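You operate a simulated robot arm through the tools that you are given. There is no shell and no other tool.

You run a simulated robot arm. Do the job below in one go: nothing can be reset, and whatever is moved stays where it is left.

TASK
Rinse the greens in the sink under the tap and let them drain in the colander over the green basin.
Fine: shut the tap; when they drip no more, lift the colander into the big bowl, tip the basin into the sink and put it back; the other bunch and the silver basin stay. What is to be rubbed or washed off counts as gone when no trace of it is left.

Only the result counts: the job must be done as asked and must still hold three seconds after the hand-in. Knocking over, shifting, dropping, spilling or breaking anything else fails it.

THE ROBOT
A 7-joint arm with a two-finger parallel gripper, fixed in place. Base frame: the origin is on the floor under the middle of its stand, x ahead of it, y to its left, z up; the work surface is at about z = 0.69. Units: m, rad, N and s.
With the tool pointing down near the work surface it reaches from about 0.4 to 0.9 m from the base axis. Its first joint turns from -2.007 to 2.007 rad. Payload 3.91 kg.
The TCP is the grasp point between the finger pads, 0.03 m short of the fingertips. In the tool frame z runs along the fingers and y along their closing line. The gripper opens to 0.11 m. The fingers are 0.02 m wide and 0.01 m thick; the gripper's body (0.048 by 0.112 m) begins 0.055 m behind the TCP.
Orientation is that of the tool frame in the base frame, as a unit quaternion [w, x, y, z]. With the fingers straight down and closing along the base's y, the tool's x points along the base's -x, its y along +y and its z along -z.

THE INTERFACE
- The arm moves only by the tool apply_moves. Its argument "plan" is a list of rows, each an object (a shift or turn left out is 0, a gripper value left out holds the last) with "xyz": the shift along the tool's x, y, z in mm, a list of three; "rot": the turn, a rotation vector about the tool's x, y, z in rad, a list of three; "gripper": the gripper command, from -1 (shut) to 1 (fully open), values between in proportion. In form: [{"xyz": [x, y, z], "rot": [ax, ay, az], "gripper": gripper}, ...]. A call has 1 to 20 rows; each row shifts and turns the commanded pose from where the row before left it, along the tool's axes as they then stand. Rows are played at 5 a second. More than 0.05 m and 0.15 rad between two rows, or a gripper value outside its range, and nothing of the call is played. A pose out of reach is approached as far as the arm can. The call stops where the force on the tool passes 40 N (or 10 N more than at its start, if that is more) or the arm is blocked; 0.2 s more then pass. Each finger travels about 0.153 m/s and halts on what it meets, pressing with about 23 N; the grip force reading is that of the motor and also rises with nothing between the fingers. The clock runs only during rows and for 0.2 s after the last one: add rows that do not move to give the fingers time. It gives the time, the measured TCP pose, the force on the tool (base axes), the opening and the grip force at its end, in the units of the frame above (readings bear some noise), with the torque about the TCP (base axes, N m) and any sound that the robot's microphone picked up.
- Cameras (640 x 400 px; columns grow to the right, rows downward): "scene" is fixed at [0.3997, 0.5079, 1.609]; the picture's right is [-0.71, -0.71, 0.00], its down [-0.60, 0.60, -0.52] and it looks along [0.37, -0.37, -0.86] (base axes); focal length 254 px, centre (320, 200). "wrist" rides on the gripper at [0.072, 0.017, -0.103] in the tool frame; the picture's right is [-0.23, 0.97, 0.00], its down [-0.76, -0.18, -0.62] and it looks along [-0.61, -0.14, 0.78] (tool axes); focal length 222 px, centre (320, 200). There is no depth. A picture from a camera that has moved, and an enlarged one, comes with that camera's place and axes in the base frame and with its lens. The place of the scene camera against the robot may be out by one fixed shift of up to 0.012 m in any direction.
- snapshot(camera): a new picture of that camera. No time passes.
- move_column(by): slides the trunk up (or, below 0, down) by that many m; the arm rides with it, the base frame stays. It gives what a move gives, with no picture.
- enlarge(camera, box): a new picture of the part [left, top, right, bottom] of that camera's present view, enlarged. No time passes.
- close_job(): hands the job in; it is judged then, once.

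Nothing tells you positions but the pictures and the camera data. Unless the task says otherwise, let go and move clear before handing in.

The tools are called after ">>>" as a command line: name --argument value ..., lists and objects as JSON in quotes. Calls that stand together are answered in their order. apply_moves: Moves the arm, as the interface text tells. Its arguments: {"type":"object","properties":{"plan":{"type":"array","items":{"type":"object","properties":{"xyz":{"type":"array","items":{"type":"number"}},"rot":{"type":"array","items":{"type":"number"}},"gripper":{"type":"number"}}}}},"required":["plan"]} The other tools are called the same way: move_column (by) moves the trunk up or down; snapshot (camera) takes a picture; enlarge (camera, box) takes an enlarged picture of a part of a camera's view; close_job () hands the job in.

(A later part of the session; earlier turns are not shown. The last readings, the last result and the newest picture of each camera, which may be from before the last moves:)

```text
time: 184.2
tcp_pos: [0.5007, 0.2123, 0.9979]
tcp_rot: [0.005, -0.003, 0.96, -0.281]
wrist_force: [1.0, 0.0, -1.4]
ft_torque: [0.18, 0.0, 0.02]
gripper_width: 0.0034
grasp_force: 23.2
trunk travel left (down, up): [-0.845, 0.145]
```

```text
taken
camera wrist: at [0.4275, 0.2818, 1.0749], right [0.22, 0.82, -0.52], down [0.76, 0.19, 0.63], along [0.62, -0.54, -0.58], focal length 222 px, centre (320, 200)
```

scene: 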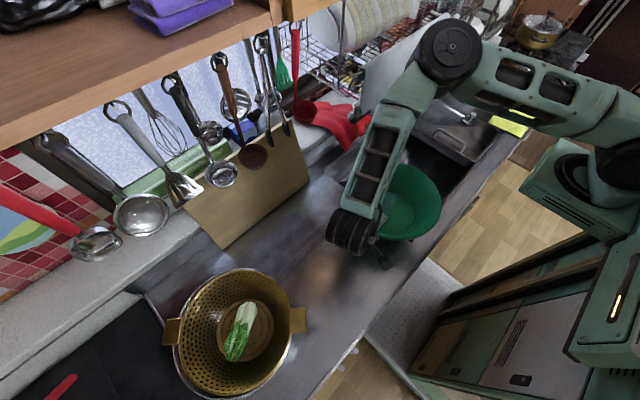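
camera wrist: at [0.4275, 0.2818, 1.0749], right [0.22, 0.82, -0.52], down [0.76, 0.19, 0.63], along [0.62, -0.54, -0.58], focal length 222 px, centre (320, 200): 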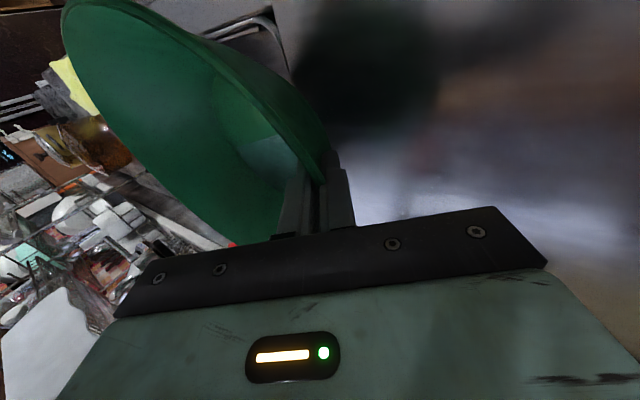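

Good: the forearm is clear now. I'll move the basin further over the sink.

>>> apply_moves --plan '[{"xyz": [-4, -15, 9]}, {"xyz": [-4, -25, 16]}, {"xyz": [-4, -27, 17.3]}, {"xyz": [-4, -27, 17.3]}, {"xyz": [-4, -25, 16]}, {"xyz": [0, -15, 9]}, {}]'

>>> snapshot --camera "scene"

>>> enlarge --camera "scene" --box '[320, 60, 512, 180]'

```text
time: 185.8
tcp_pos: [0.5237, 0.0529, 1.0019]
tcp_rot: [0.006, -0.002, 0.96, -0.281]
wrist_force: [0.2, 0.2, -1.8]
ft_torque: [0.18, 0.01, -0.01]
gripper_width: 0.0038
grasp_force: 22.9
trunk travel left (down, up): [-0.845, 0.145]
```

```text
taken
```

scene: 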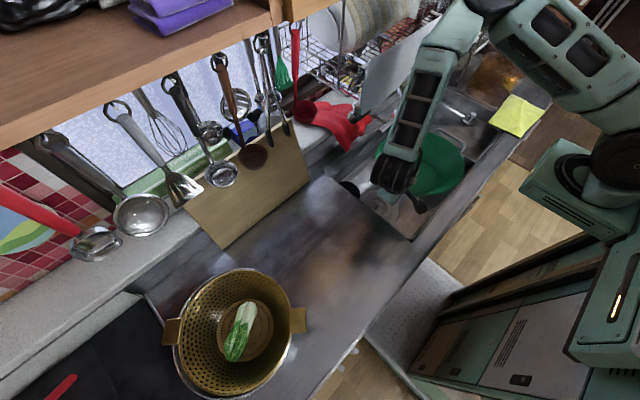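

```text
3.33 times, centred on (416, 120) of scene
camera zoom: at [0.3997, 0.5079, 1.609], right [-0.71, -0.71, 0.0], down [-0.6, 0.6, -0.52], along [0.37, -0.37, -0.86], focal length 848 px, centre (0, 467)
```

zoom: 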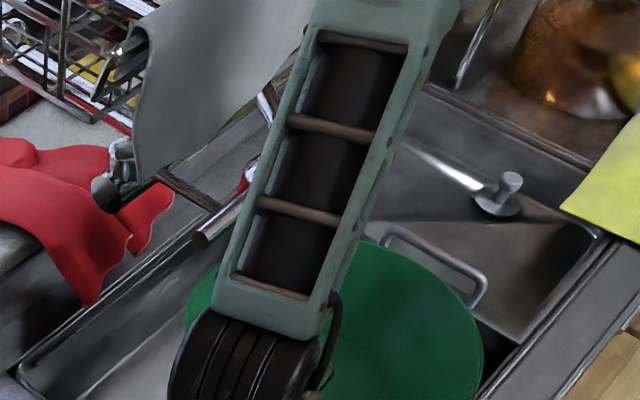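

The basin is over the sink and below the spout. I'll start tipping it, far side down, while easing it into the middle of the sink.

>>> apply_moves --plan '[{"xyz": [0, -10.1, 6.5], "rot": [-0.12, 0, 0]}, {"xyz": [0, -10.8, 5.2], "rot": [-0.12, 0, 0]}, {"xyz": [0, -11.4, 3.9], "rot": [-0.12, 0, 0]}, {"xyz": [0, -12.9, -3.4], "rot": [-0.12, 0, 0]}, {"xyz": [0, -12.5, -4.9], "rot": [-0.12, 0, 0]}, {}]'

>>> snapshot --camera "scene"

>>> snapshot --camera "wrist"

```text
time: 187.2
tcp_pos: [0.5222, -0.0075, 1.0149]
tcp_rot: [0.004, -0.003, 1.0, 0.016]
wrist_force: [0.2, 0.3, -1.2]
ft_torque: [0.1, 0.01, 0.03]
gripper_width: 0.0034
grasp_force: 23.2
trunk travel left (down, up): [-0.845, 0.145]
```

```text
taken
```

scene: 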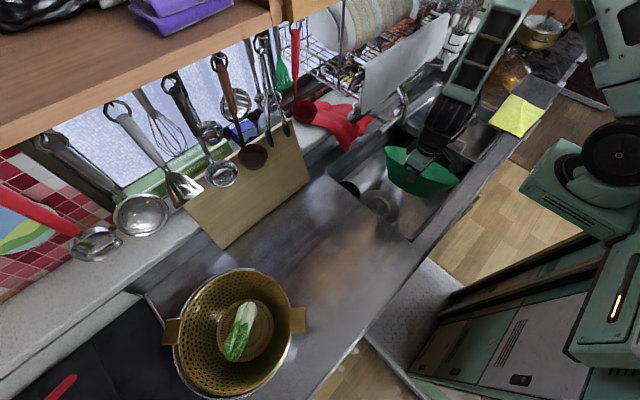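

```text
taken
camera wrist: at [0.449, 0.006, 1.1172], right [0.22, 0.97, 0.03], down [0.76, -0.19, 0.62], along [0.61, -0.11, -0.78], focal length 222 px, centre (320, 200)
```

wrist: 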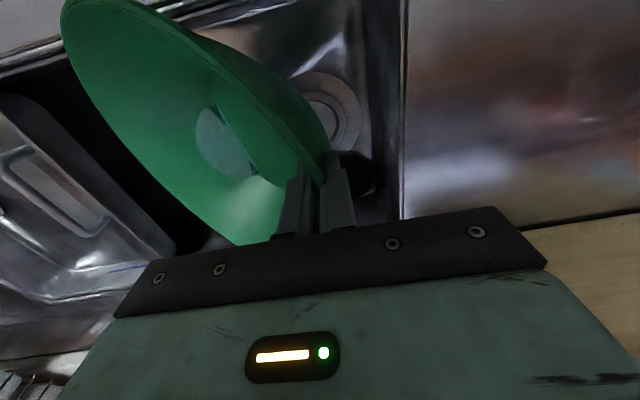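

The basin is tilting smoothly about 33° and the water is still inside. I'll continue the tip.

>>> apply_moves --plan '[{"xyz": [0, -11.8, -6.4], "rot": [-0.12, 0, 0]}, {"xyz": [0, -5.3, -4.9], "rot": [-0.12, 0, 0]}, {"rot": [-0.12, 0, 0]}, {"rot": [-0.12, 0, 0]}, {}, {}]'

>>> snapshot --camera "scene"

>>> snapshot --camera "wrist"

```text
time: 188.6
tcp_pos: [0.5232, -0.0246, 1.0234]
tcp_rot: [0.003, -0.004, 0.967, 0.253]
wrist_force: [0.6, -0.2, -1.3]
ft_torque: [0.02, 0.04, 0.02]
gripper_width: 0.0034
grasp_force: 22.9
trunk travel left (down, up): [-0.845, 0.145]
```

```text
taken
```

scene: 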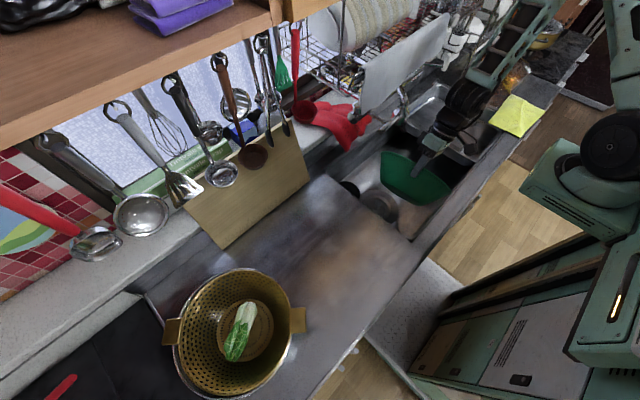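

```text
taken
camera wrist: at [0.4504, -0.0601, 1.1213], right [0.22, 0.85, 0.48], down [0.76, -0.45, 0.46], along [0.61, 0.26, -0.75], focal length 222 px, centre (320, 200)
```

wrist: 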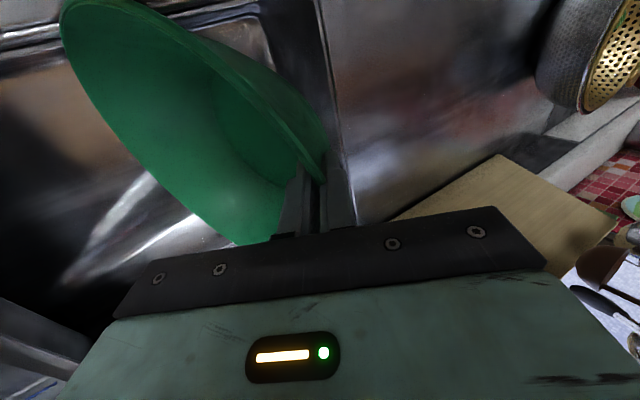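

It's tilted about 62° and no water is visible inside any more. I'll tip a bit further and hold so it drains fully.

>>> apply_moves --plan '[{"rot": [-0.12, 0, 0]}, {"rot": [-0.12, 0, 0]}, {"rot": [-0.12, 0, 0]}, {}, {}, {}, {}, {}, {}, {}]'

>>> snapshot --camera "scene"

>>> snapshot --camera "wrist"

>>> enlarge --camera "scene" --box '[336, 60, 528, 180]'

```text
time: 190.8
tcp_pos: [0.5244, -0.0235, 1.0226]
tcp_rot: [0.002, -0.004, 0.907, 0.421]
wrist_force: [-0.2, 0.3, -1.1]
ft_torque: [-0.07, 0.01, 0.03]
gripper_width: 0.003
grasp_force: 23.0
trunk travel left (down, up): [-0.845, 0.145]
```

```text
taken
```

scene: 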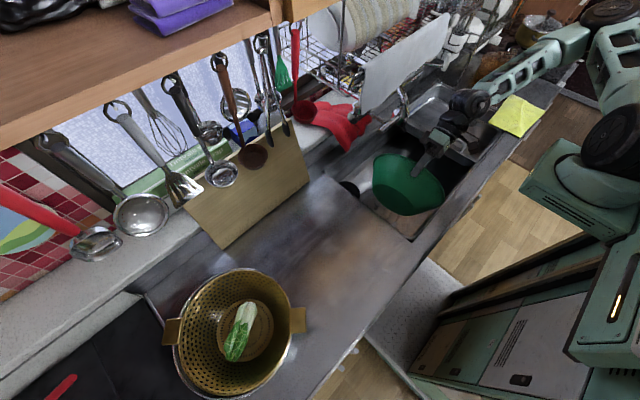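

```text
taken
camera wrist: at [0.4505, -0.093, 1.1016], right [0.22, 0.63, 0.75], down [0.76, -0.59, 0.27], along [0.61, 0.51, -0.61], focal length 222 px, centre (320, 200)
```

wrist: 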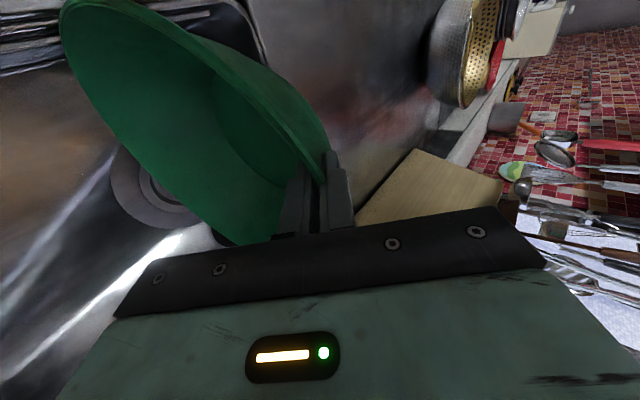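

```text
3.33 times, centred on (432, 120) of scene
camera zoom: at [0.3997, 0.5079, 1.609], right [-0.71, -0.71, 0.0], down [-0.6, 0.6, -0.52], along [0.37, -0.37, -0.86], focal length 848 px, centre (-53, 467)
```

zoom: 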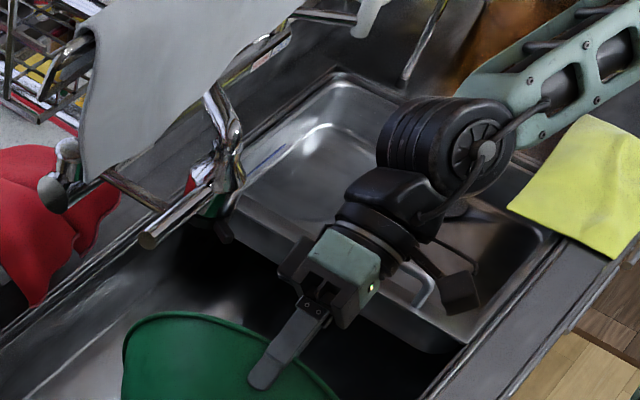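

>>> apply_moves --plan '[{"rot": [-0.1, 0, 0]}, {"rot": [-0.1, 0, 0]}, {}, {}, {}, {}, {}, {}, {}, {}, {}, {}]'

>>> enlarge --camera "scene" --box '[336, 100, 496, 200]'

>>> snapshot --camera "wrist"

```text
time: 193.4
tcp_pos: [0.5232, -0.0241, 1.0232]
tcp_rot: [0.001, -0.005, 0.86, 0.51]
wrist_force: [0.2, 0.2, -1.7]
ft_torque: [-0.05, 0.01, 0.01]
gripper_width: 0.0032
grasp_force: 23.2
trunk travel left (down, up): [-0.845, 0.145]
```

```text
4.00 times, centred on (416, 150) of scene
camera zoom: at [0.3997, 0.5079, 1.609], right [-0.71, -0.71, 0.0], down [-0.6, 0.6, -0.52], along [0.37, -0.37, -0.86], focal length 1018 px, centre (-64, 400)
```

zoom: 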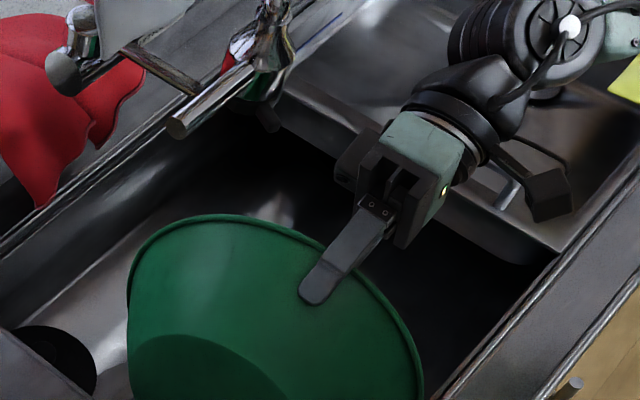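

```text
taken
camera wrist: at [0.4511, -0.1076, 1.0869], right [0.22, 0.47, 0.86], down [0.77, -0.63, 0.15], along [0.61, 0.62, -0.5], focal length 222 px, centre (320, 200)
```

wrist: 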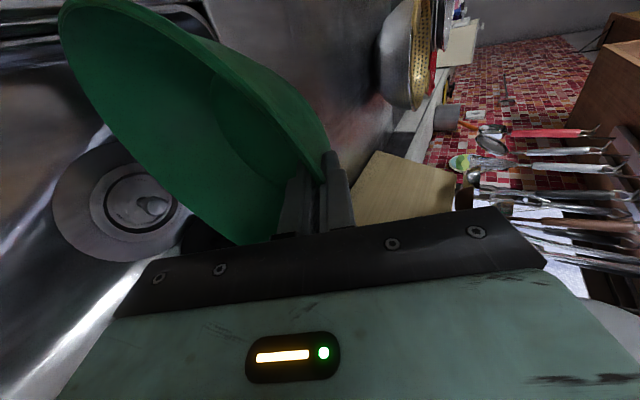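

The basin is empty: only plain green shows at the bottom. I'll rotate it back to level along the same path.

>>> apply_moves --plan '[{"rot": [0.134, 0, 0]}, {"rot": [0.134, 0, 0]}, {"rot": [0.134, 0, 0]}, {"rot": [0.134, 0, 0]}, {"rot": [0.134, 0, 0]}, {"rot": [0.12, 0, 0]}, {"rot": [0.13, 0, 0]}, {"xyz": [0, 5.3, 4.9], "rot": [0.12, 0, 0]}, {"xyz": [0, 11.8, 6.4], "rot": [0.12, 0, 0]}, {"xyz": [0, 12.5, 4.9], "rot": [0.12, 0, 0]}, {"xyz": [0, 13, 3.4], "rot": [0.12, 0, 0]}, {"xyz": [0, 11.4, -3.9], "rot": [0.12, 0, 0]}, {"xyz": [0, 10.8, -5.2], "rot": [0.12, 0, 0]}, {"xyz": [0, 10.1, -6.5]}, {}, {}]'

>>> snapshot --camera "scene"

>>> snapshot --camera "wrist"

```text
time: 196.8
tcp_pos: [0.5221, 0.0534, 1.002]
tcp_rot: [0.004, -0.002, 0.959, -0.282]
wrist_force: [0.1, 0.0, -1.0]
ft_torque: [0.16, 0.02, 0.0]
gripper_width: 0.0027
grasp_force: 22.9
trunk travel left (down, up): [-0.845, 0.145]
```

```text
taken
```

scene: 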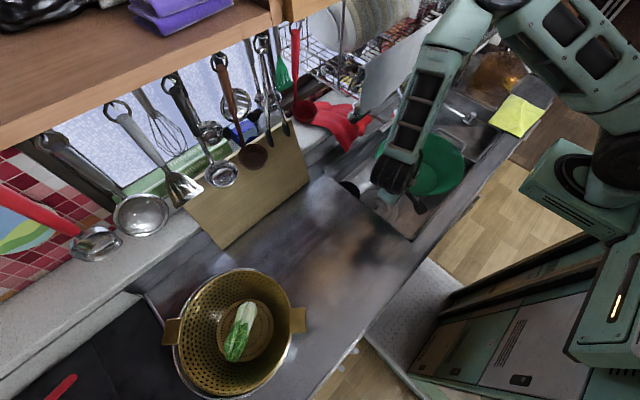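

```text
taken
camera wrist: at [0.4499, 0.1231, 1.0783], right [0.22, 0.82, -0.52], down [0.76, 0.19, 0.63], along [0.61, -0.54, -0.58], focal length 222 px, centre (320, 200)
```

wrist: 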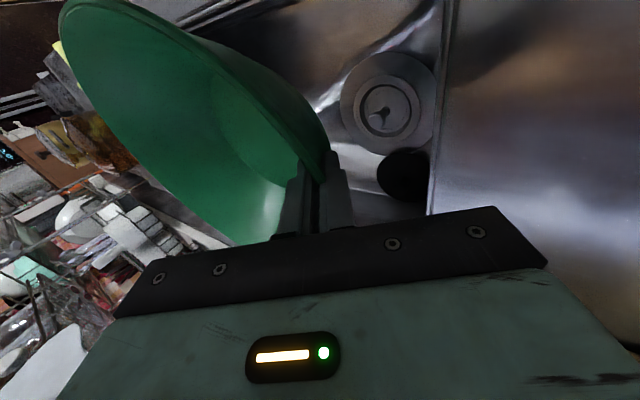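

The basin is level and empty. Now I'll carry it back over its place on the counter.

>>> apply_moves --plan '[{"xyz": [0.4, 14, -9]}, {"xyz": [0.4, 25, -16]}, {"xyz": [0.4, 27.7, -17.7]}, {"xyz": [0.4, 27.7, -17.7]}, {"xyz": [0.4, 27.7, -17.7]}, {"xyz": [0.4, 27.7, -17.7]}, {"xyz": [0.4, 27.7, -17.7]}, {"xyz": [0.4, 27.7, -17.7]}, {"xyz": [0.4, 27.7, -17.7]}, {"xyz": [0.4, 25, -16]}, {"xyz": [0.4, 18, -11.5]}, {}]'

>>> snapshot --camera "scene"

```text
time: 199.4
tcp_pos: [0.5167, 0.383, 1.0034]
tcp_rot: [0.005, -0.001, 0.959, -0.282]
wrist_force: [0.8, 0.7, -0.9]
ft_torque: [0.14, 0.02, -0.01]
gripper_width: 0.0028
grasp_force: 23.2
trunk travel left (down, up): [-0.845, 0.145]
```

```text
taken
```

scene: 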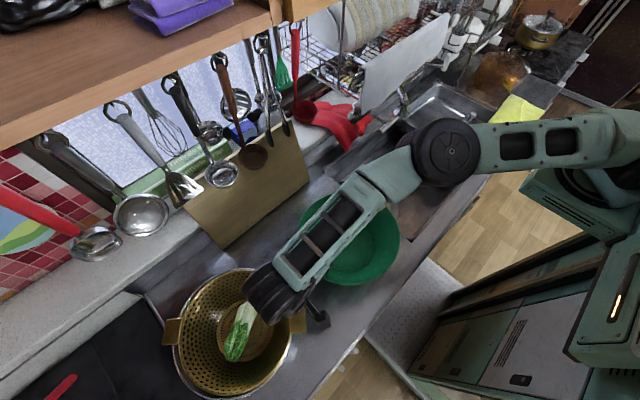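

>>> apply_moves --plan '[{"xyz": [-12, -0.5, 0.3], "rot": [0, 0.054, 0.0843]}, {"xyz": [-12, -0.5, 0.3], "rot": [0, 0.054, 0.0843]}, {"xyz": [-12, -0.5, 0.3], "rot": [0, 0.054, 0.0843]}, {"xyz": [-12, -0.5, 0.3], "rot": [0, 0.054, 0.0843]}, {"xyz": [-12, -0.5, 0.3], "rot": [0, 0.054, 0.0843]}, {"xyz": [-12, -0.5, 0.3], "rot": [0, 0.054, 0.0843]}, {}]'

>>> snapshot --camera "scene"

>>> enlarge --camera "scene" --box '[244, 180, 436, 300]'

>>> snapshot --camera "wrist"

```text
time: 201.0
tcp_pos: [0.5848, 0.3618, 1.0007]
tcp_rot: [-0.079, 0.283, 0.918, -0.268]
wrist_force: [0.3, -0.2, -1.7]
ft_torque: [0.15, -0.08, -0.02]
gripper_width: 0.003
grasp_force: 23.1
trunk travel left (down, up): [-0.845, 0.145]
```

```text
taken
```

scene: 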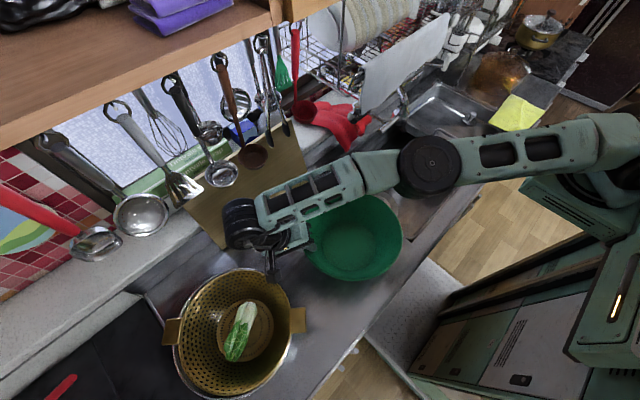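

```text
3.33 times, centred on (340, 240) of scene
camera zoom: at [0.3997, 0.5079, 1.609], right [-0.71, -0.71, 0.0], down [-0.6, 0.6, -0.52], along [0.37, -0.37, -0.86], focal length 848 px, centre (253, 67)
```

zoom: 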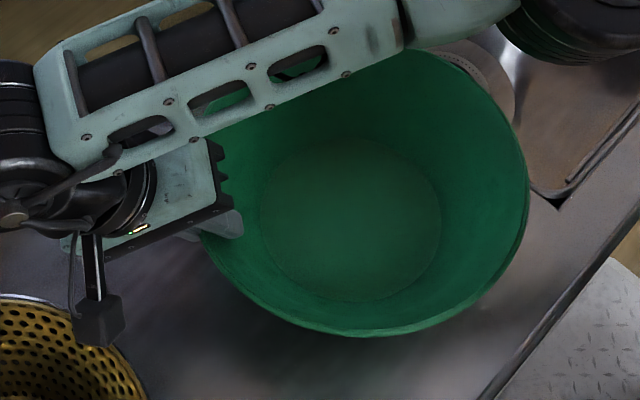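

```text
taken
camera wrist: at [0.564, 0.4607, 1.0779], right [0.65, 0.55, -0.52], down [0.73, -0.27, 0.63], along [0.2, -0.79, -0.58], focal length 222 px, centre (320, 200)
```

wrist: 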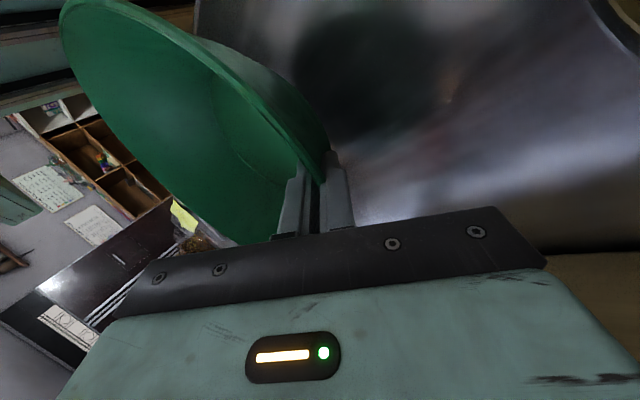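

The basin is visibly dry. I'll lower it toward the counter.

>>> apply_moves --plan '[{"xyz": [0, 5.4, 8.5]}, {"xyz": [0, 5.4, 8.5]}, {"xyz": [0, 5.4, 8.5]}, {"xyz": [0, 4.3, 6.8]}, {}]'

>>> enlarge --camera "scene" --box '[264, 180, 456, 300]'

```text
time: 202.2
tcp_pos: [0.5845, 0.3593, 0.9625]
tcp_rot: [-0.079, 0.281, 0.918, -0.267]
wrist_force: [-0.2, 0.1, -0.5]
ft_torque: [0.11, -0.08, 0.04]
gripper_width: 0.0027
grasp_force: 23.2
trunk travel left (down, up): [-0.845, 0.145]
```

```text
3.33 times, centred on (360, 240) of scene
camera zoom: at [0.3997, 0.5079, 1.609], right [-0.71, -0.71, 0.0], down [-0.6, 0.6, -0.52], along [0.37, -0.37, -0.86], focal length 848 px, centre (187, 67)
```

zoom: 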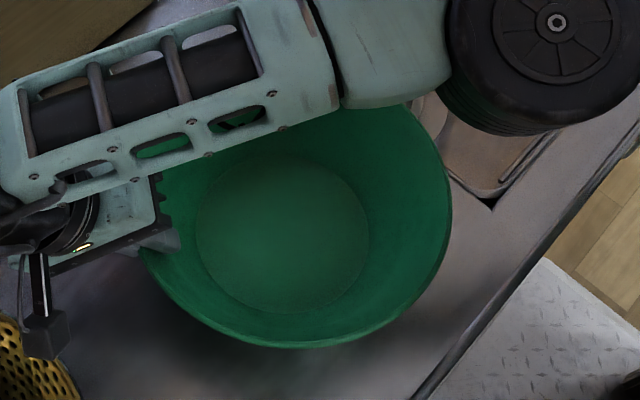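

>>> apply_moves --plan '[{"xyz": [12, 0, 0]}, {"xyz": [0, 2.7, 4.2]}, {"xyz": [0, 2.2, 3.4]}, {}, {}]'

>>> enlarge --camera "scene" --box '[264, 180, 456, 300]'

>>> snapshot --camera "wrist"

```text
time: 203.4
tcp_pos: [0.574, 0.3656, 0.9559]
tcp_rot: [-0.08, 0.282, 0.917, -0.269]
wrist_force: [-0.5, 0.0, -2.1]
ft_torque: [0.15, -0.06, -0.02]
gripper_width: 0.0028
grasp_force: 23.1
trunk travel left (down, up): [-0.845, 0.145]
```

```text
3.33 times, centred on (360, 240) of scene
camera zoom: at [0.3997, 0.5079, 1.609], right [-0.71, -0.71, 0.0], down [-0.6, 0.6, -0.52], along [0.37, -0.37, -0.86], focal length 848 px, centre (187, 67)
```

zoom: 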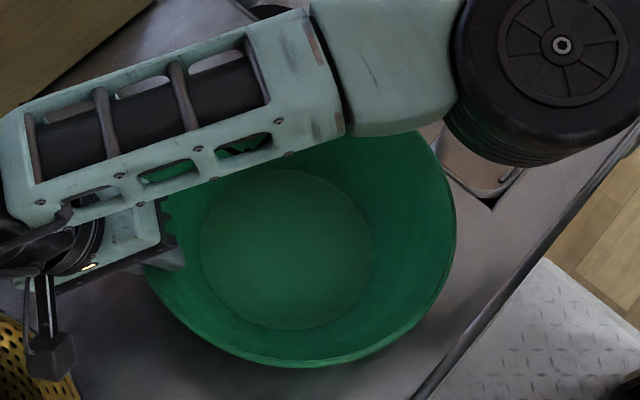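

```text
taken
camera wrist: at [0.5522, 0.4641, 1.0328], right [0.65, 0.55, -0.52], down [0.73, -0.27, 0.63], along [0.2, -0.79, -0.58], focal length 222 px, centre (320, 200)
```

wrist: 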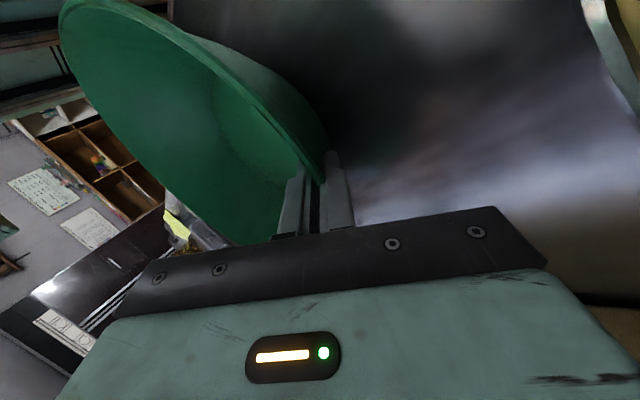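

>>> apply_moves --plan '[{"xyz": [0, 1.6, 2.5]}, {"xyz": [0, 1.6, 2.5]}, {}, {}]'

>>> apply_moves --plan '[{"xyz": [0, 1.6, 2.5]}, {}, {}]'

>>> enlarge --camera "scene" --box '[264, 180, 456, 300]'

```text
time: 204.4
tcp_pos: [0.5745, 0.3645, 0.9536]
tcp_rot: [-0.079, 0.281, 0.918, -0.268]
wrist_force: [0.4, -0.3, -0.7]
ft_torque: [0.14, -0.06, -0.05]
gripper_width: 0.0027
grasp_force: 23.0
out of reach, approached as far as the arm can: row 1
trunk travel left (down, up): [-0.845, 0.145]
```

```text
time: 205.2
tcp_pos: [0.5728, 0.3648, 0.9499]
tcp_rot: [-0.079, 0.281, 0.918, -0.268]
wrist_force: [-0.2, 0.6, -2.1]
ft_torque: [0.16, -0.07, -0.02]
gripper_width: 0.003
grasp_force: 23.1
trunk travel left (down, up): [-0.845, 0.145]
```

```text
3.33 times, centred on (360, 240) of scene
camera zoom: at [0.3997, 0.5079, 1.609], right [-0.71, -0.71, 0.0], down [-0.6, 0.6, -0.52], along [0.37, -0.37, -0.86], focal length 848 px, centre (187, 67)
```

zoom: 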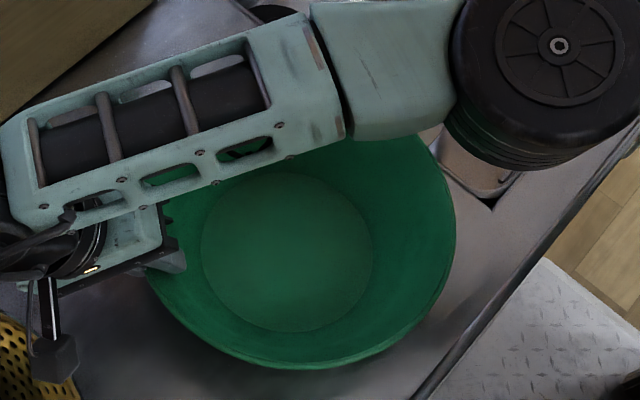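

>>> apply_moves --plan '[{"xyz": [0, 1.6, 2.5]}, {"xyz": [0, 1.6, 2.5]}, {}, {}]'

>>> apply_moves --plan '[{"xyz": [0, 1.6, 2.5]}, {}, {}]'

>>> apply_moves --plan '[{"xyz": [0, 1.6, 2.5]}, {}, {}]'

```text
time: 206.2
tcp_pos: [0.5717, 0.3632, 0.9441]
tcp_rot: [-0.079, 0.282, 0.918, -0.268]
wrist_force: [0.7, 1.7, 2.7]
ft_torque: [-0.31, -0.2, 0.15]
gripper_width: 0.0029
grasp_force: 23.4
trunk travel left (down, up): [-0.845, 0.145]
```

```text
time: 207.0
tcp_pos: [0.5718, 0.3631, 0.9445]
tcp_rot: [-0.079, 0.281, 0.918, -0.268]
wrist_force: [1.6, 1.6, 3.7]
ft_torque: [-0.41, -0.23, 0.14]
gripper_width: 0.0029
grasp_force: 23.2
out of reach, approached as far as the arm can: row 1
trunk travel left (down, up): [-0.845, 0.145]
```

```text
time: 207.8
tcp_pos: [0.5712, 0.3635, 0.9417]
tcp_rot: [-0.078, 0.282, 0.918, -0.268]
wrist_force: [0.5, 3.4, 8.4]
ft_torque: [-0.7, -0.3, 0.19]
gripper_width: 0.0029
grasp_force: 22.7
trunk travel left (down, up): [-0.845, 0.145]
```

The basin has touched down. I'll check it and open the fingers slowly.

>>> apply_moves --plan '[{"xyz": [0, -0.6, -1]}, {}, {"gripper": -0.92}, {"gripper": -0.85}, {"gripper": -0.75}, {"gripper": -0.6}, {}, {}]'

>>> enlarge --camera "scene" --box '[264, 180, 456, 300]'

>>> snapshot --camera "wrist"

```text
time: 209.6
tcp_pos: [0.5708, 0.3626, 0.9428]
tcp_rot: [-0.079, 0.281, 0.918, -0.267]
wrist_force: [0.2, -0.1, 0.1]
ft_torque: [-0.05, -0.01, -0.02]
gripper_width: 0.022
grasp_force: 0.1
trunk travel left (down, up): [-0.845, 0.145]
```

```text
3.33 times, centred on (360, 240) of scene
camera zoom: at [0.3997, 0.5079, 1.609], right [-0.71, -0.71, 0.0], down [-0.6, 0.6, -0.52], along [0.37, -0.37, -0.86], focal length 848 px, centre (187, 67)
```

zoom: 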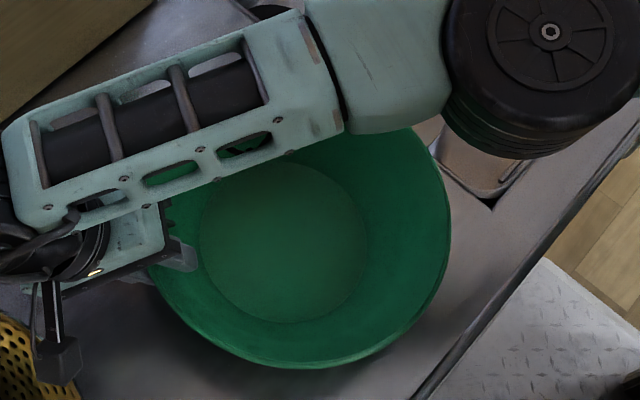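

```text
taken
camera wrist: at [0.5503, 0.4622, 1.0199], right [0.65, 0.55, -0.52], down [0.73, -0.27, 0.63], along [0.2, -0.79, -0.58], focal length 222 px, centre (320, 200)
```

wrist: 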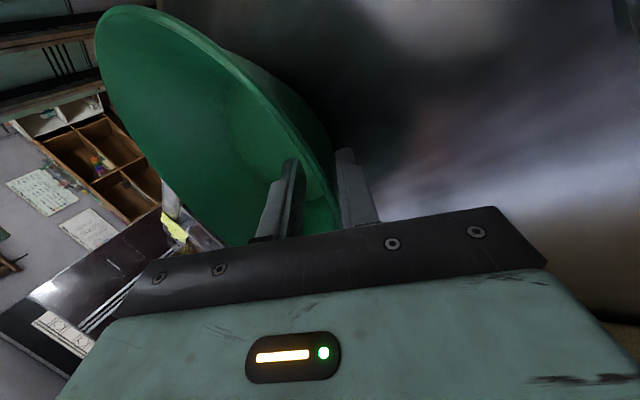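

The basin is released. I'll open a little more, back out along the wall direction, and check where it stands.

>>> apply_moves --plan '[{"gripper": -0.2}, {"xyz": [0, 0, -20]}, {"xyz": [0, 0, -35]}, {"xyz": [0, 0, -40]}, {"xyz": [0, 0, -40]}, {}]'

>>> snapshot --camera "scene"

>>> enlarge --camera "scene" --box '[264, 180, 456, 300]'

>>> snapshot --camera "wrist"

```text
time: 211.0
tcp_pos: [0.5765, 0.3767, 1.0444]
tcp_rot: [-0.079, 0.281, 0.918, -0.267]
wrist_force: [-0.2, -0.7, 0.2]
ft_torque: [-0.04, -0.01, 0.02]
gripper_width: 0.0437
grasp_force: 0.0
out of reach, approached as far as the arm can: row 2, 3, 4, 5
trunk travel left (down, up): [-0.845, 0.145]
```

```text
taken
```

scene: 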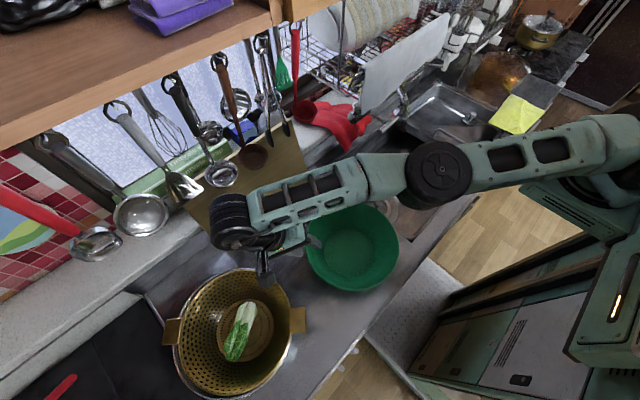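

```text
3.33 times, centred on (360, 240) of scene
camera zoom: at [0.3997, 0.5079, 1.609], right [-0.71, -0.71, 0.0], down [-0.6, 0.6, -0.52], along [0.37, -0.37, -0.86], focal length 848 px, centre (187, 67)
```

zoom: 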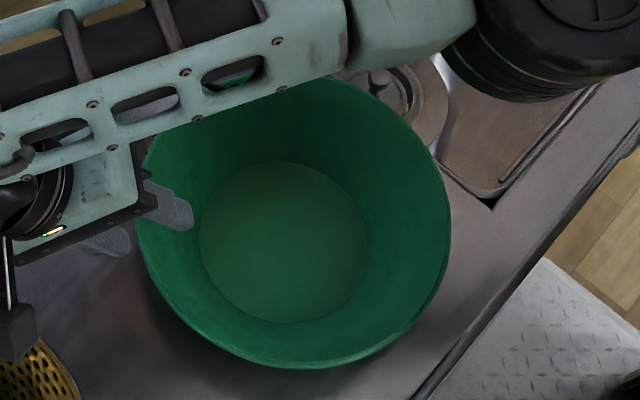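

```text
taken
camera wrist: at [0.5552, 0.4761, 1.121], right [0.65, 0.55, -0.52], down [0.73, -0.27, 0.63], along [0.2, -0.79, -0.58], focal length 222 px, centre (320, 200)
```

wrist: 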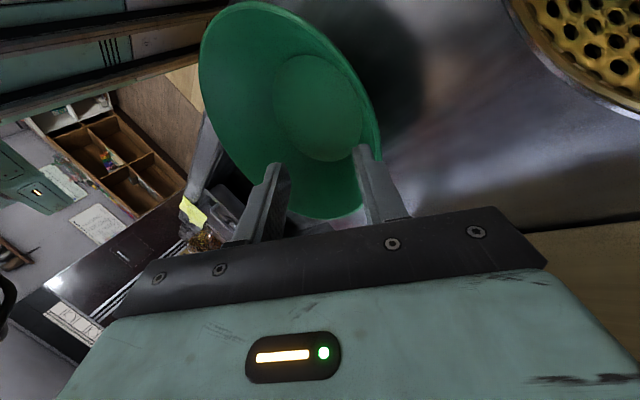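

The basin stands about 18 mm from its original spot, judging from the rim pixels. I'll nudge it back gently: straighten the hand, close the fingers, and go to the opposite side of the rim.

>>> apply_moves --plan '[{"rot": [-0.14, 0, 0], "gripper": -1}, {"rot": [-0.14, 0, 0]}, {"rot": [-0.14, 0, 0]}, {"rot": [-0.14, 0, 0]}, {"rot": [0, 0, -0.15]}, {"rot": [0, 0, -0.15]}, {"rot": [0, 0, -0.15]}, {"rot": [0, 0, -0.15]}, {"xyz": [0, 0, -25]}, {}]'

>>> snapshot --camera "wrist"

```text
time: 213.2
tcp_pos: [0.5759, 0.377, 1.0711]
tcp_rot: [0.001, -0.003, 1.0, -0.004]
wrist_force: [-0.1, 0.4, 0.1]
ft_torque: [0.02, -0.03, 0.01]
gripper_width: 0.0
grasp_force: 23.1
trunk travel left (down, up): [-0.845, 0.145]
```

```text
taken
camera wrist: at [0.5041, 0.3955, 1.1747], right [0.22, 0.98, -0.01], down [0.76, -0.17, 0.63], along [0.61, -0.14, -0.78], focal length 222 px, centre (320, 200)
```

wrist: 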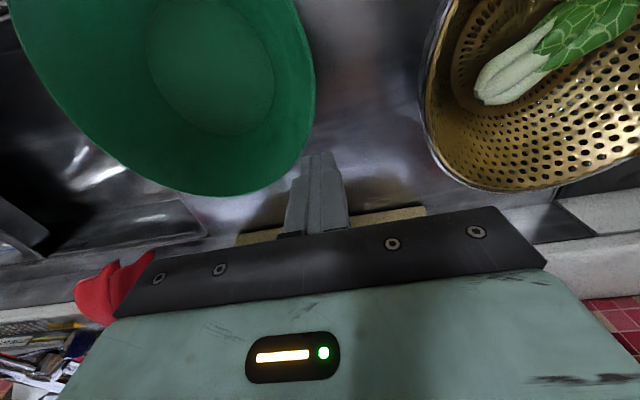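

>>> enlarge --camera "scene" --box '[300, 190, 460, 290]'

>>> enlarge --camera "scene" --box '[284, 180, 476, 300]'

```text
4.00 times, centred on (380, 240) of scene
camera zoom: at [0.3997, 0.5079, 1.609], right [-0.71, -0.71, 0.0], down [-0.6, 0.6, -0.52], along [0.37, -0.37, -0.86], focal length 1018 px, centre (80, 40)
```

zoom: 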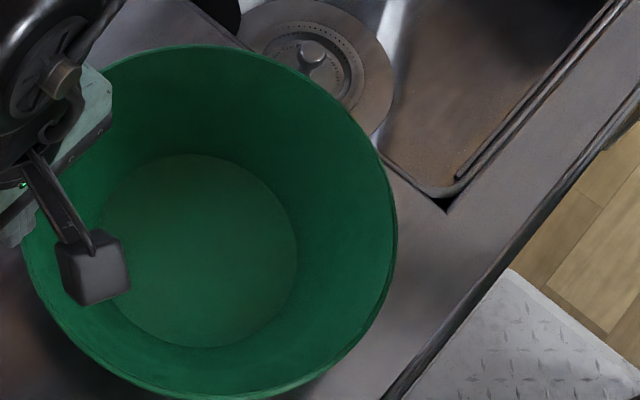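

```text
3.33 times, centred on (380, 240) of scene
camera zoom: at [0.3997, 0.5079, 1.609], right [-0.71, -0.71, 0.0], down [-0.6, 0.6, -0.52], along [0.37, -0.37, -0.86], focal length 848 px, centre (120, 67)
```

zoom: 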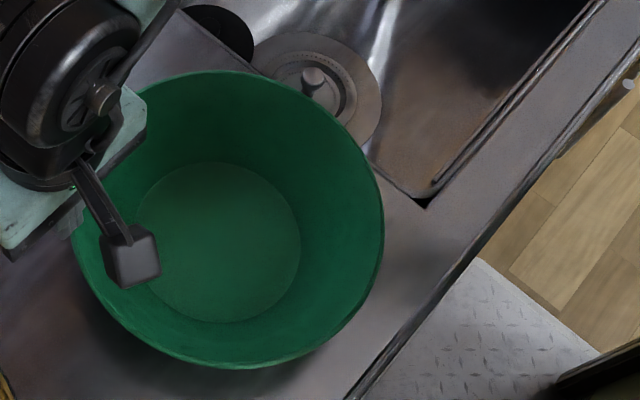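

The basin is within about 1 cm of where it started, standing level and empty, which is fine. Now I'll look at the tap spout that was pushed aside.

>>> enlarge --camera "scene" --box '[340, 60, 500, 160]'

>>> enlarge --camera "scene" --box '[376, 70, 456, 120]'

```text
4.00 times, centred on (420, 110) of scene
camera zoom: at [0.3997, 0.5079, 1.609], right [-0.71, -0.71, 0.0], down [-0.6, 0.6, -0.52], along [0.37, -0.37, -0.86], focal length 1018 px, centre (-80, 560)
```

zoom: 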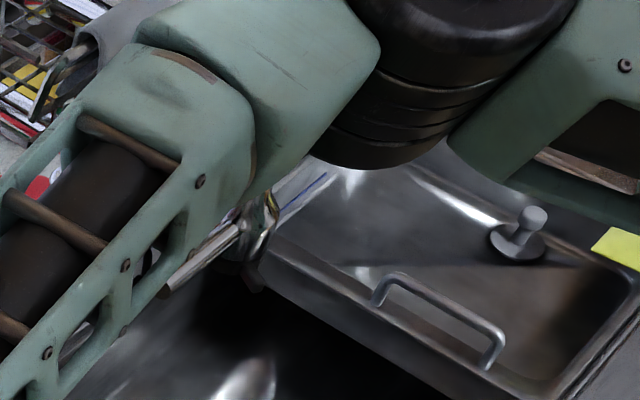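

```text
8.00 times, centred on (416, 95) of scene
camera zoom: at [0.3997, 0.5079, 1.609], right [-0.71, -0.71, 0.0], down [-0.6, 0.6, -0.52], along [0.37, -0.37, -0.86], focal length 2036 px, centre (-448, 1040)
```

zoom: 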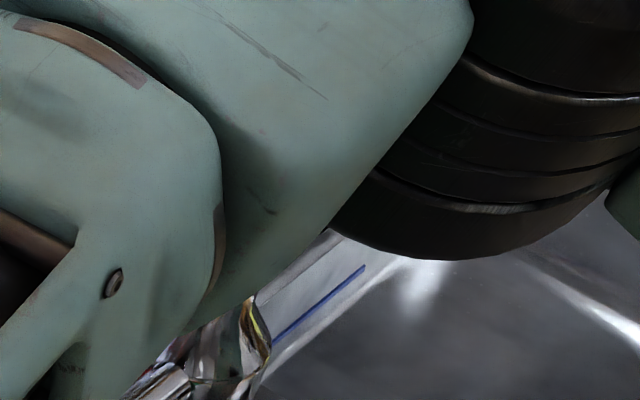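

>>> apply_moves --plan '[{"xyz": [15, -35, -20]}, {"xyz": [15, -45, 0]}, {"xyz": [15, -45, 0]}, {"xyz": [15, -45, 0]}, {"xyz": [10, -45, 0]}, {"xyz": [0, -48, 0]}, {"xyz": [0, -48, 0]}, {"xyz": [0, -48, 0]}, {"xyz": [0, -30, 0]}, {}]'

>>> snapshot --camera "wrist"

>>> snapshot --camera "scene"

>>> enlarge --camera "scene" --box '[340, 60, 500, 160]'

```text
time: 215.4
tcp_pos: [0.5086, -0.0144, 1.0931]
tcp_rot: [0.001, -0.003, 1.0, -0.005]
wrist_force: [0.5, -0.7, 0.2]
ft_torque: [-0.04, -0.03, 0.0]
gripper_width: 0.0
grasp_force: 23.0
trunk travel left (down, up): [-0.845, 0.145]
```

```text
taken
camera wrist: at [0.4366, 0.003, 1.196], right [0.22, 0.98, -0.01], down [0.76, -0.17, 0.63], along [0.61, -0.14, -0.78], focal length 222 px, centre (320, 200)
```

wrist: 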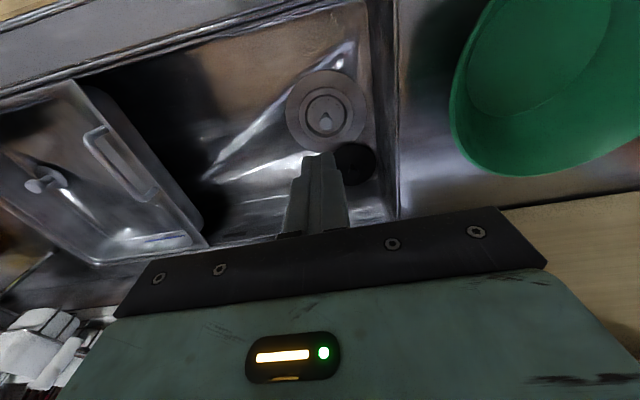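

```text
taken
```

scene: 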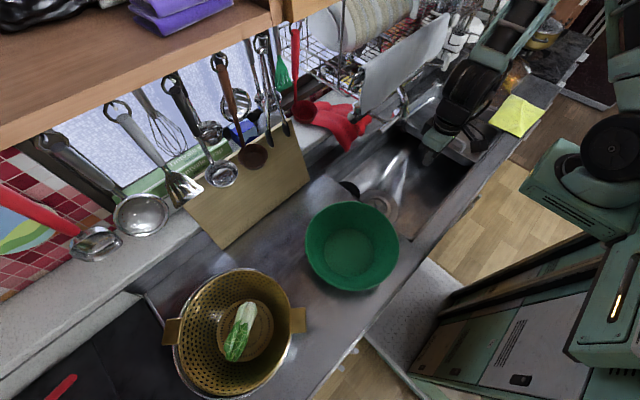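

```text
4.00 times, centred on (420, 110) of scene
camera zoom: at [0.3997, 0.5079, 1.609], right [-0.71, -0.71, 0.0], down [-0.6, 0.6, -0.52], along [0.37, -0.37, -0.86], focal length 1018 px, centre (-80, 560)
```

zoom: 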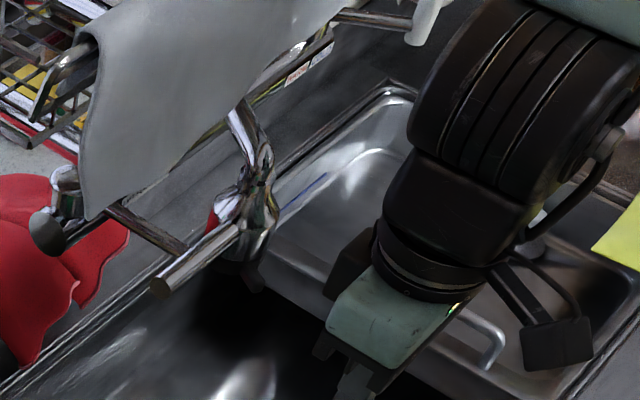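

The sink contents and tray are as before, and the lever is still down. I'll pitch forward to see the spout head.

>>> apply_moves --plan '[{"xyz": [-20, 0, 0]}, {"rot": [0, -0.15, 0]}, {"rot": [0, -0.15, 0]}, {"rot": [0, -0.15, 0]}, {"rot": [0, -0.15, 0]}, {}]'

>>> snapshot --camera "wrist"

>>> enlarge --camera "wrist" --box '[120, 60, 440, 260]'

```text
time: 216.8
tcp_pos: [0.5835, 0.0145, 1.096]
tcp_rot: [0.296, -0.004, 0.955, -0.004]
wrist_force: [-0.8, 0.5, 0.1]
ft_torque: [-0.02, 0.01, 0.01]
gripper_width: 0.0
grasp_force: 23.0
out of reach, approached as far as the arm can: row 3, 4, 5
trunk travel left (down, up): [-0.845, 0.145]
```

```text
taken
camera wrist: at [0.465, 0.0325, 1.1383], right [0.18, 0.98, 0.12], down [0.28, -0.17, 0.95], along [0.94, -0.14, -0.3], focal length 222 px, centre (320, 200)
```

wrist: 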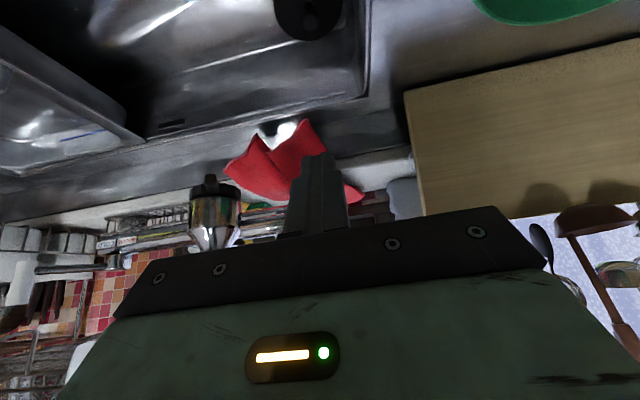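

```text
2.00 times, centred on (280, 160) of wrist
camera zoom: at [0.465, 0.0325, 1.1383], right [0.18, 0.98, 0.12], down [0.28, -0.17, 0.95], along [0.94, -0.14, -0.3], focal length 444 px, centre (400, 280)
```

zoom: 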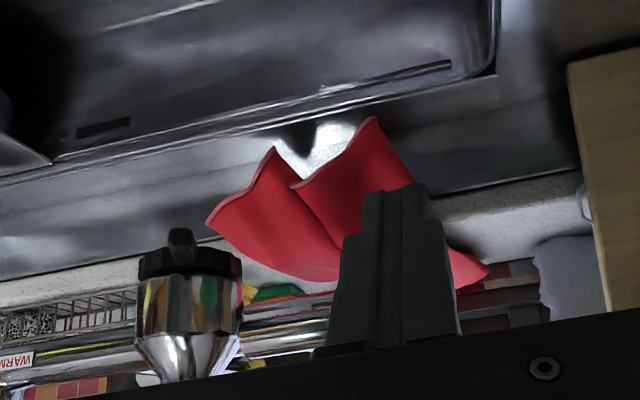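

The nozzle is now at about (0.651, -0.10, 1.052); originally it was at about y=-0.18. I'll slip the closed fingers in beside it, below the lever bar, and push it gently back toward -y.

>>> apply_moves --plan '[{"xyz": [2.8, -31, 4.1]}, {"xyz": [2.8, -31, 4.1]}, {"xyz": [-14.7, 0, 19.7]}, {}]'

>>> enlarge --camera "scene" --box '[340, 60, 500, 160]'

>>> snapshot --camera "wrist"

```text
time: 217.8
tcp_pos: [0.6289, -0.0408, 1.0781]
tcp_rot: [0.297, -0.004, 0.955, -0.004]
wrist_force: [0.1, -0.3, -0.1]
ft_torque: [-0.01, 0.02, 0.01]
gripper_width: 0.0
grasp_force: 23.4
out of reach, approached as far as the arm can: row 1, 2
trunk travel left (down, up): [-0.845, 0.145]
```

```text
4.00 times, centred on (420, 110) of scene
camera zoom: at [0.3997, 0.5079, 1.609], right [-0.71, -0.71, 0.0], down [-0.6, 0.6, -0.52], along [0.37, -0.37, -0.86], focal length 1018 px, centre (-80, 560)
```

zoom: 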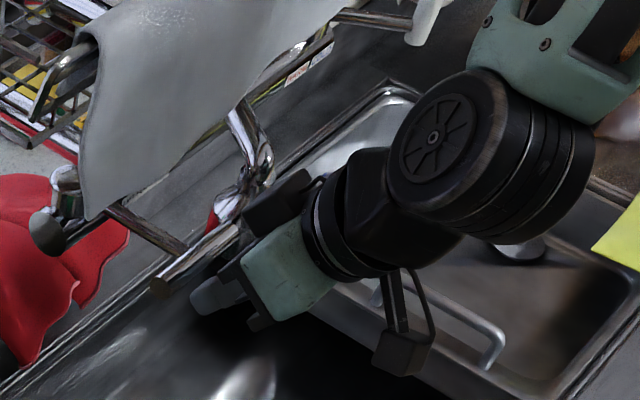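

```text
taken
camera wrist: at [0.5115, -0.0236, 1.1225], right [0.18, 0.98, 0.12], down [0.28, -0.17, 0.95], along [0.94, -0.14, -0.3], focal length 222 px, centre (320, 200)
```

wrist: 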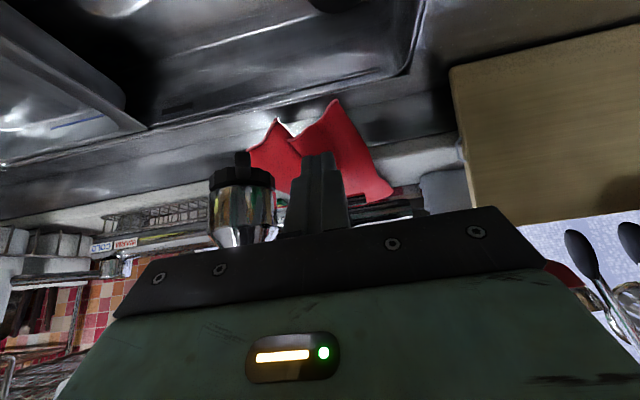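

>>> apply_moves --plan '[{"xyz": [4.5, 0, 6.6]}, {"xyz": [0, -10, 0]}, {"xyz": [0, -10, 0]}, {}]'

>>> enlarge --camera "scene" --box '[340, 60, 500, 160]'

>>> enlarge --camera "wrist" --box '[160, 100, 400, 250]'

```text
time: 218.8
tcp_pos: [0.6288, -0.0591, 1.0694]
tcp_rot: [0.296, -0.004, 0.955, -0.003]
wrist_force: [0.2, 0.1, 0.9]
ft_torque: [0.03, 0.04, -0.01]
gripper_width: 0.0
grasp_force: 22.8
trunk travel left (down, up): [-0.845, 0.145]
```

```text
4.00 times, centred on (420, 110) of scene
camera zoom: at [0.3997, 0.5079, 1.609], right [-0.71, -0.71, 0.0], down [-0.6, 0.6, -0.52], along [0.37, -0.37, -0.86], focal length 1018 px, centre (-80, 560)
```

zoom: 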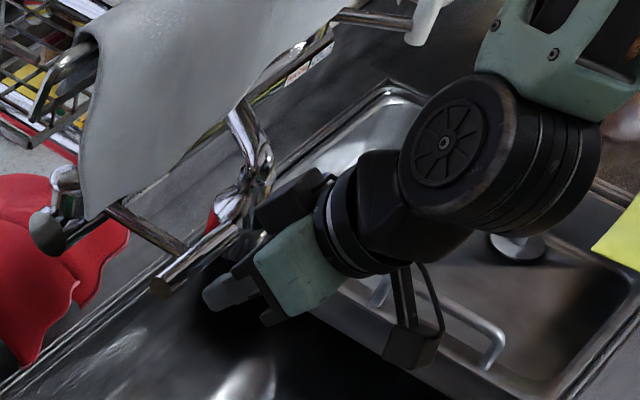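

```text
2.67 times, centred on (280, 175) of wrist
camera zoom: at [0.5115, -0.0423, 1.1133], right [0.18, 0.98, 0.12], down [0.28, -0.17, 0.95], along [0.94, -0.14, -0.3], focal length 592 px, centre (427, 267)
```

zoom: 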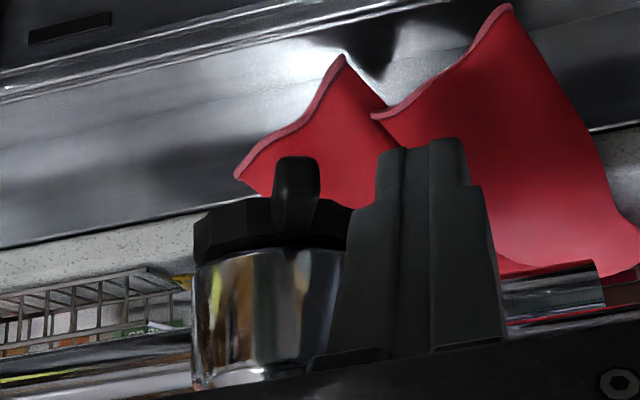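

The finger is right beside the nozzle. I'll push gently toward -y.

>>> apply_moves --plan '[{"xyz": [0, -10, 0]}, {"xyz": [0, -10, 0]}, {"xyz": [0, -10, 0]}, {"xyz": [0, -10, 0]}, {}]'

>>> enlarge --camera "scene" --box '[340, 60, 500, 160]'

>>> enlarge --camera "wrist" --box '[160, 100, 400, 250]'

```text
time: 220.0
tcp_pos: [0.6235, -0.0924, 1.067]
tcp_rot: [0.291, -0.009, 0.957, 0.001]
wrist_force: [-9.3, 8.3, 4.1]
ft_torque: [0.09, 0.06, 0.07]
gripper_width: 0.0001
grasp_force: 23.3
trunk travel left (down, up): [-0.845, 0.145]
stopped in row 5: the force on the tool passed its limit at 41 N (the readings are from after the stop); the commanded pose is now the measured one
```

```text
4.00 times, centred on (420, 110) of scene
camera zoom: at [0.3997, 0.5079, 1.609], right [-0.71, -0.71, 0.0], down [-0.6, 0.6, -0.52], along [0.37, -0.37, -0.86], focal length 1018 px, centre (-80, 560)
```

zoom: 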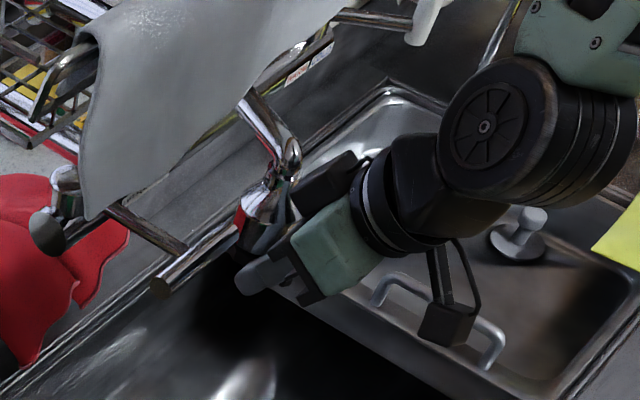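

```text
2.67 times, centred on (280, 175) of wrist
camera zoom: at [0.5058, -0.077, 1.112], right [0.17, 0.98, 0.12], down [0.29, -0.17, 0.94], along [0.94, -0.13, -0.31], focal length 592 px, centre (427, 267)
```

zoom: 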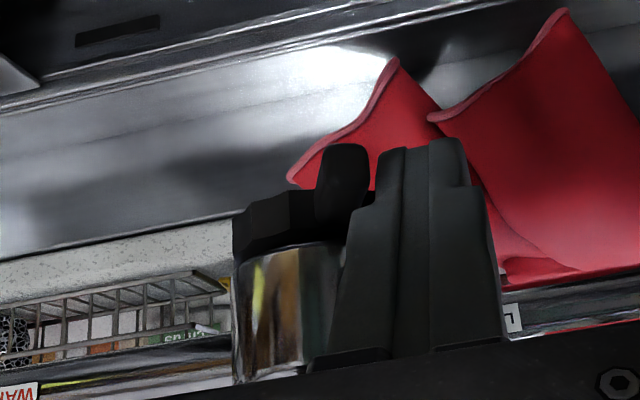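

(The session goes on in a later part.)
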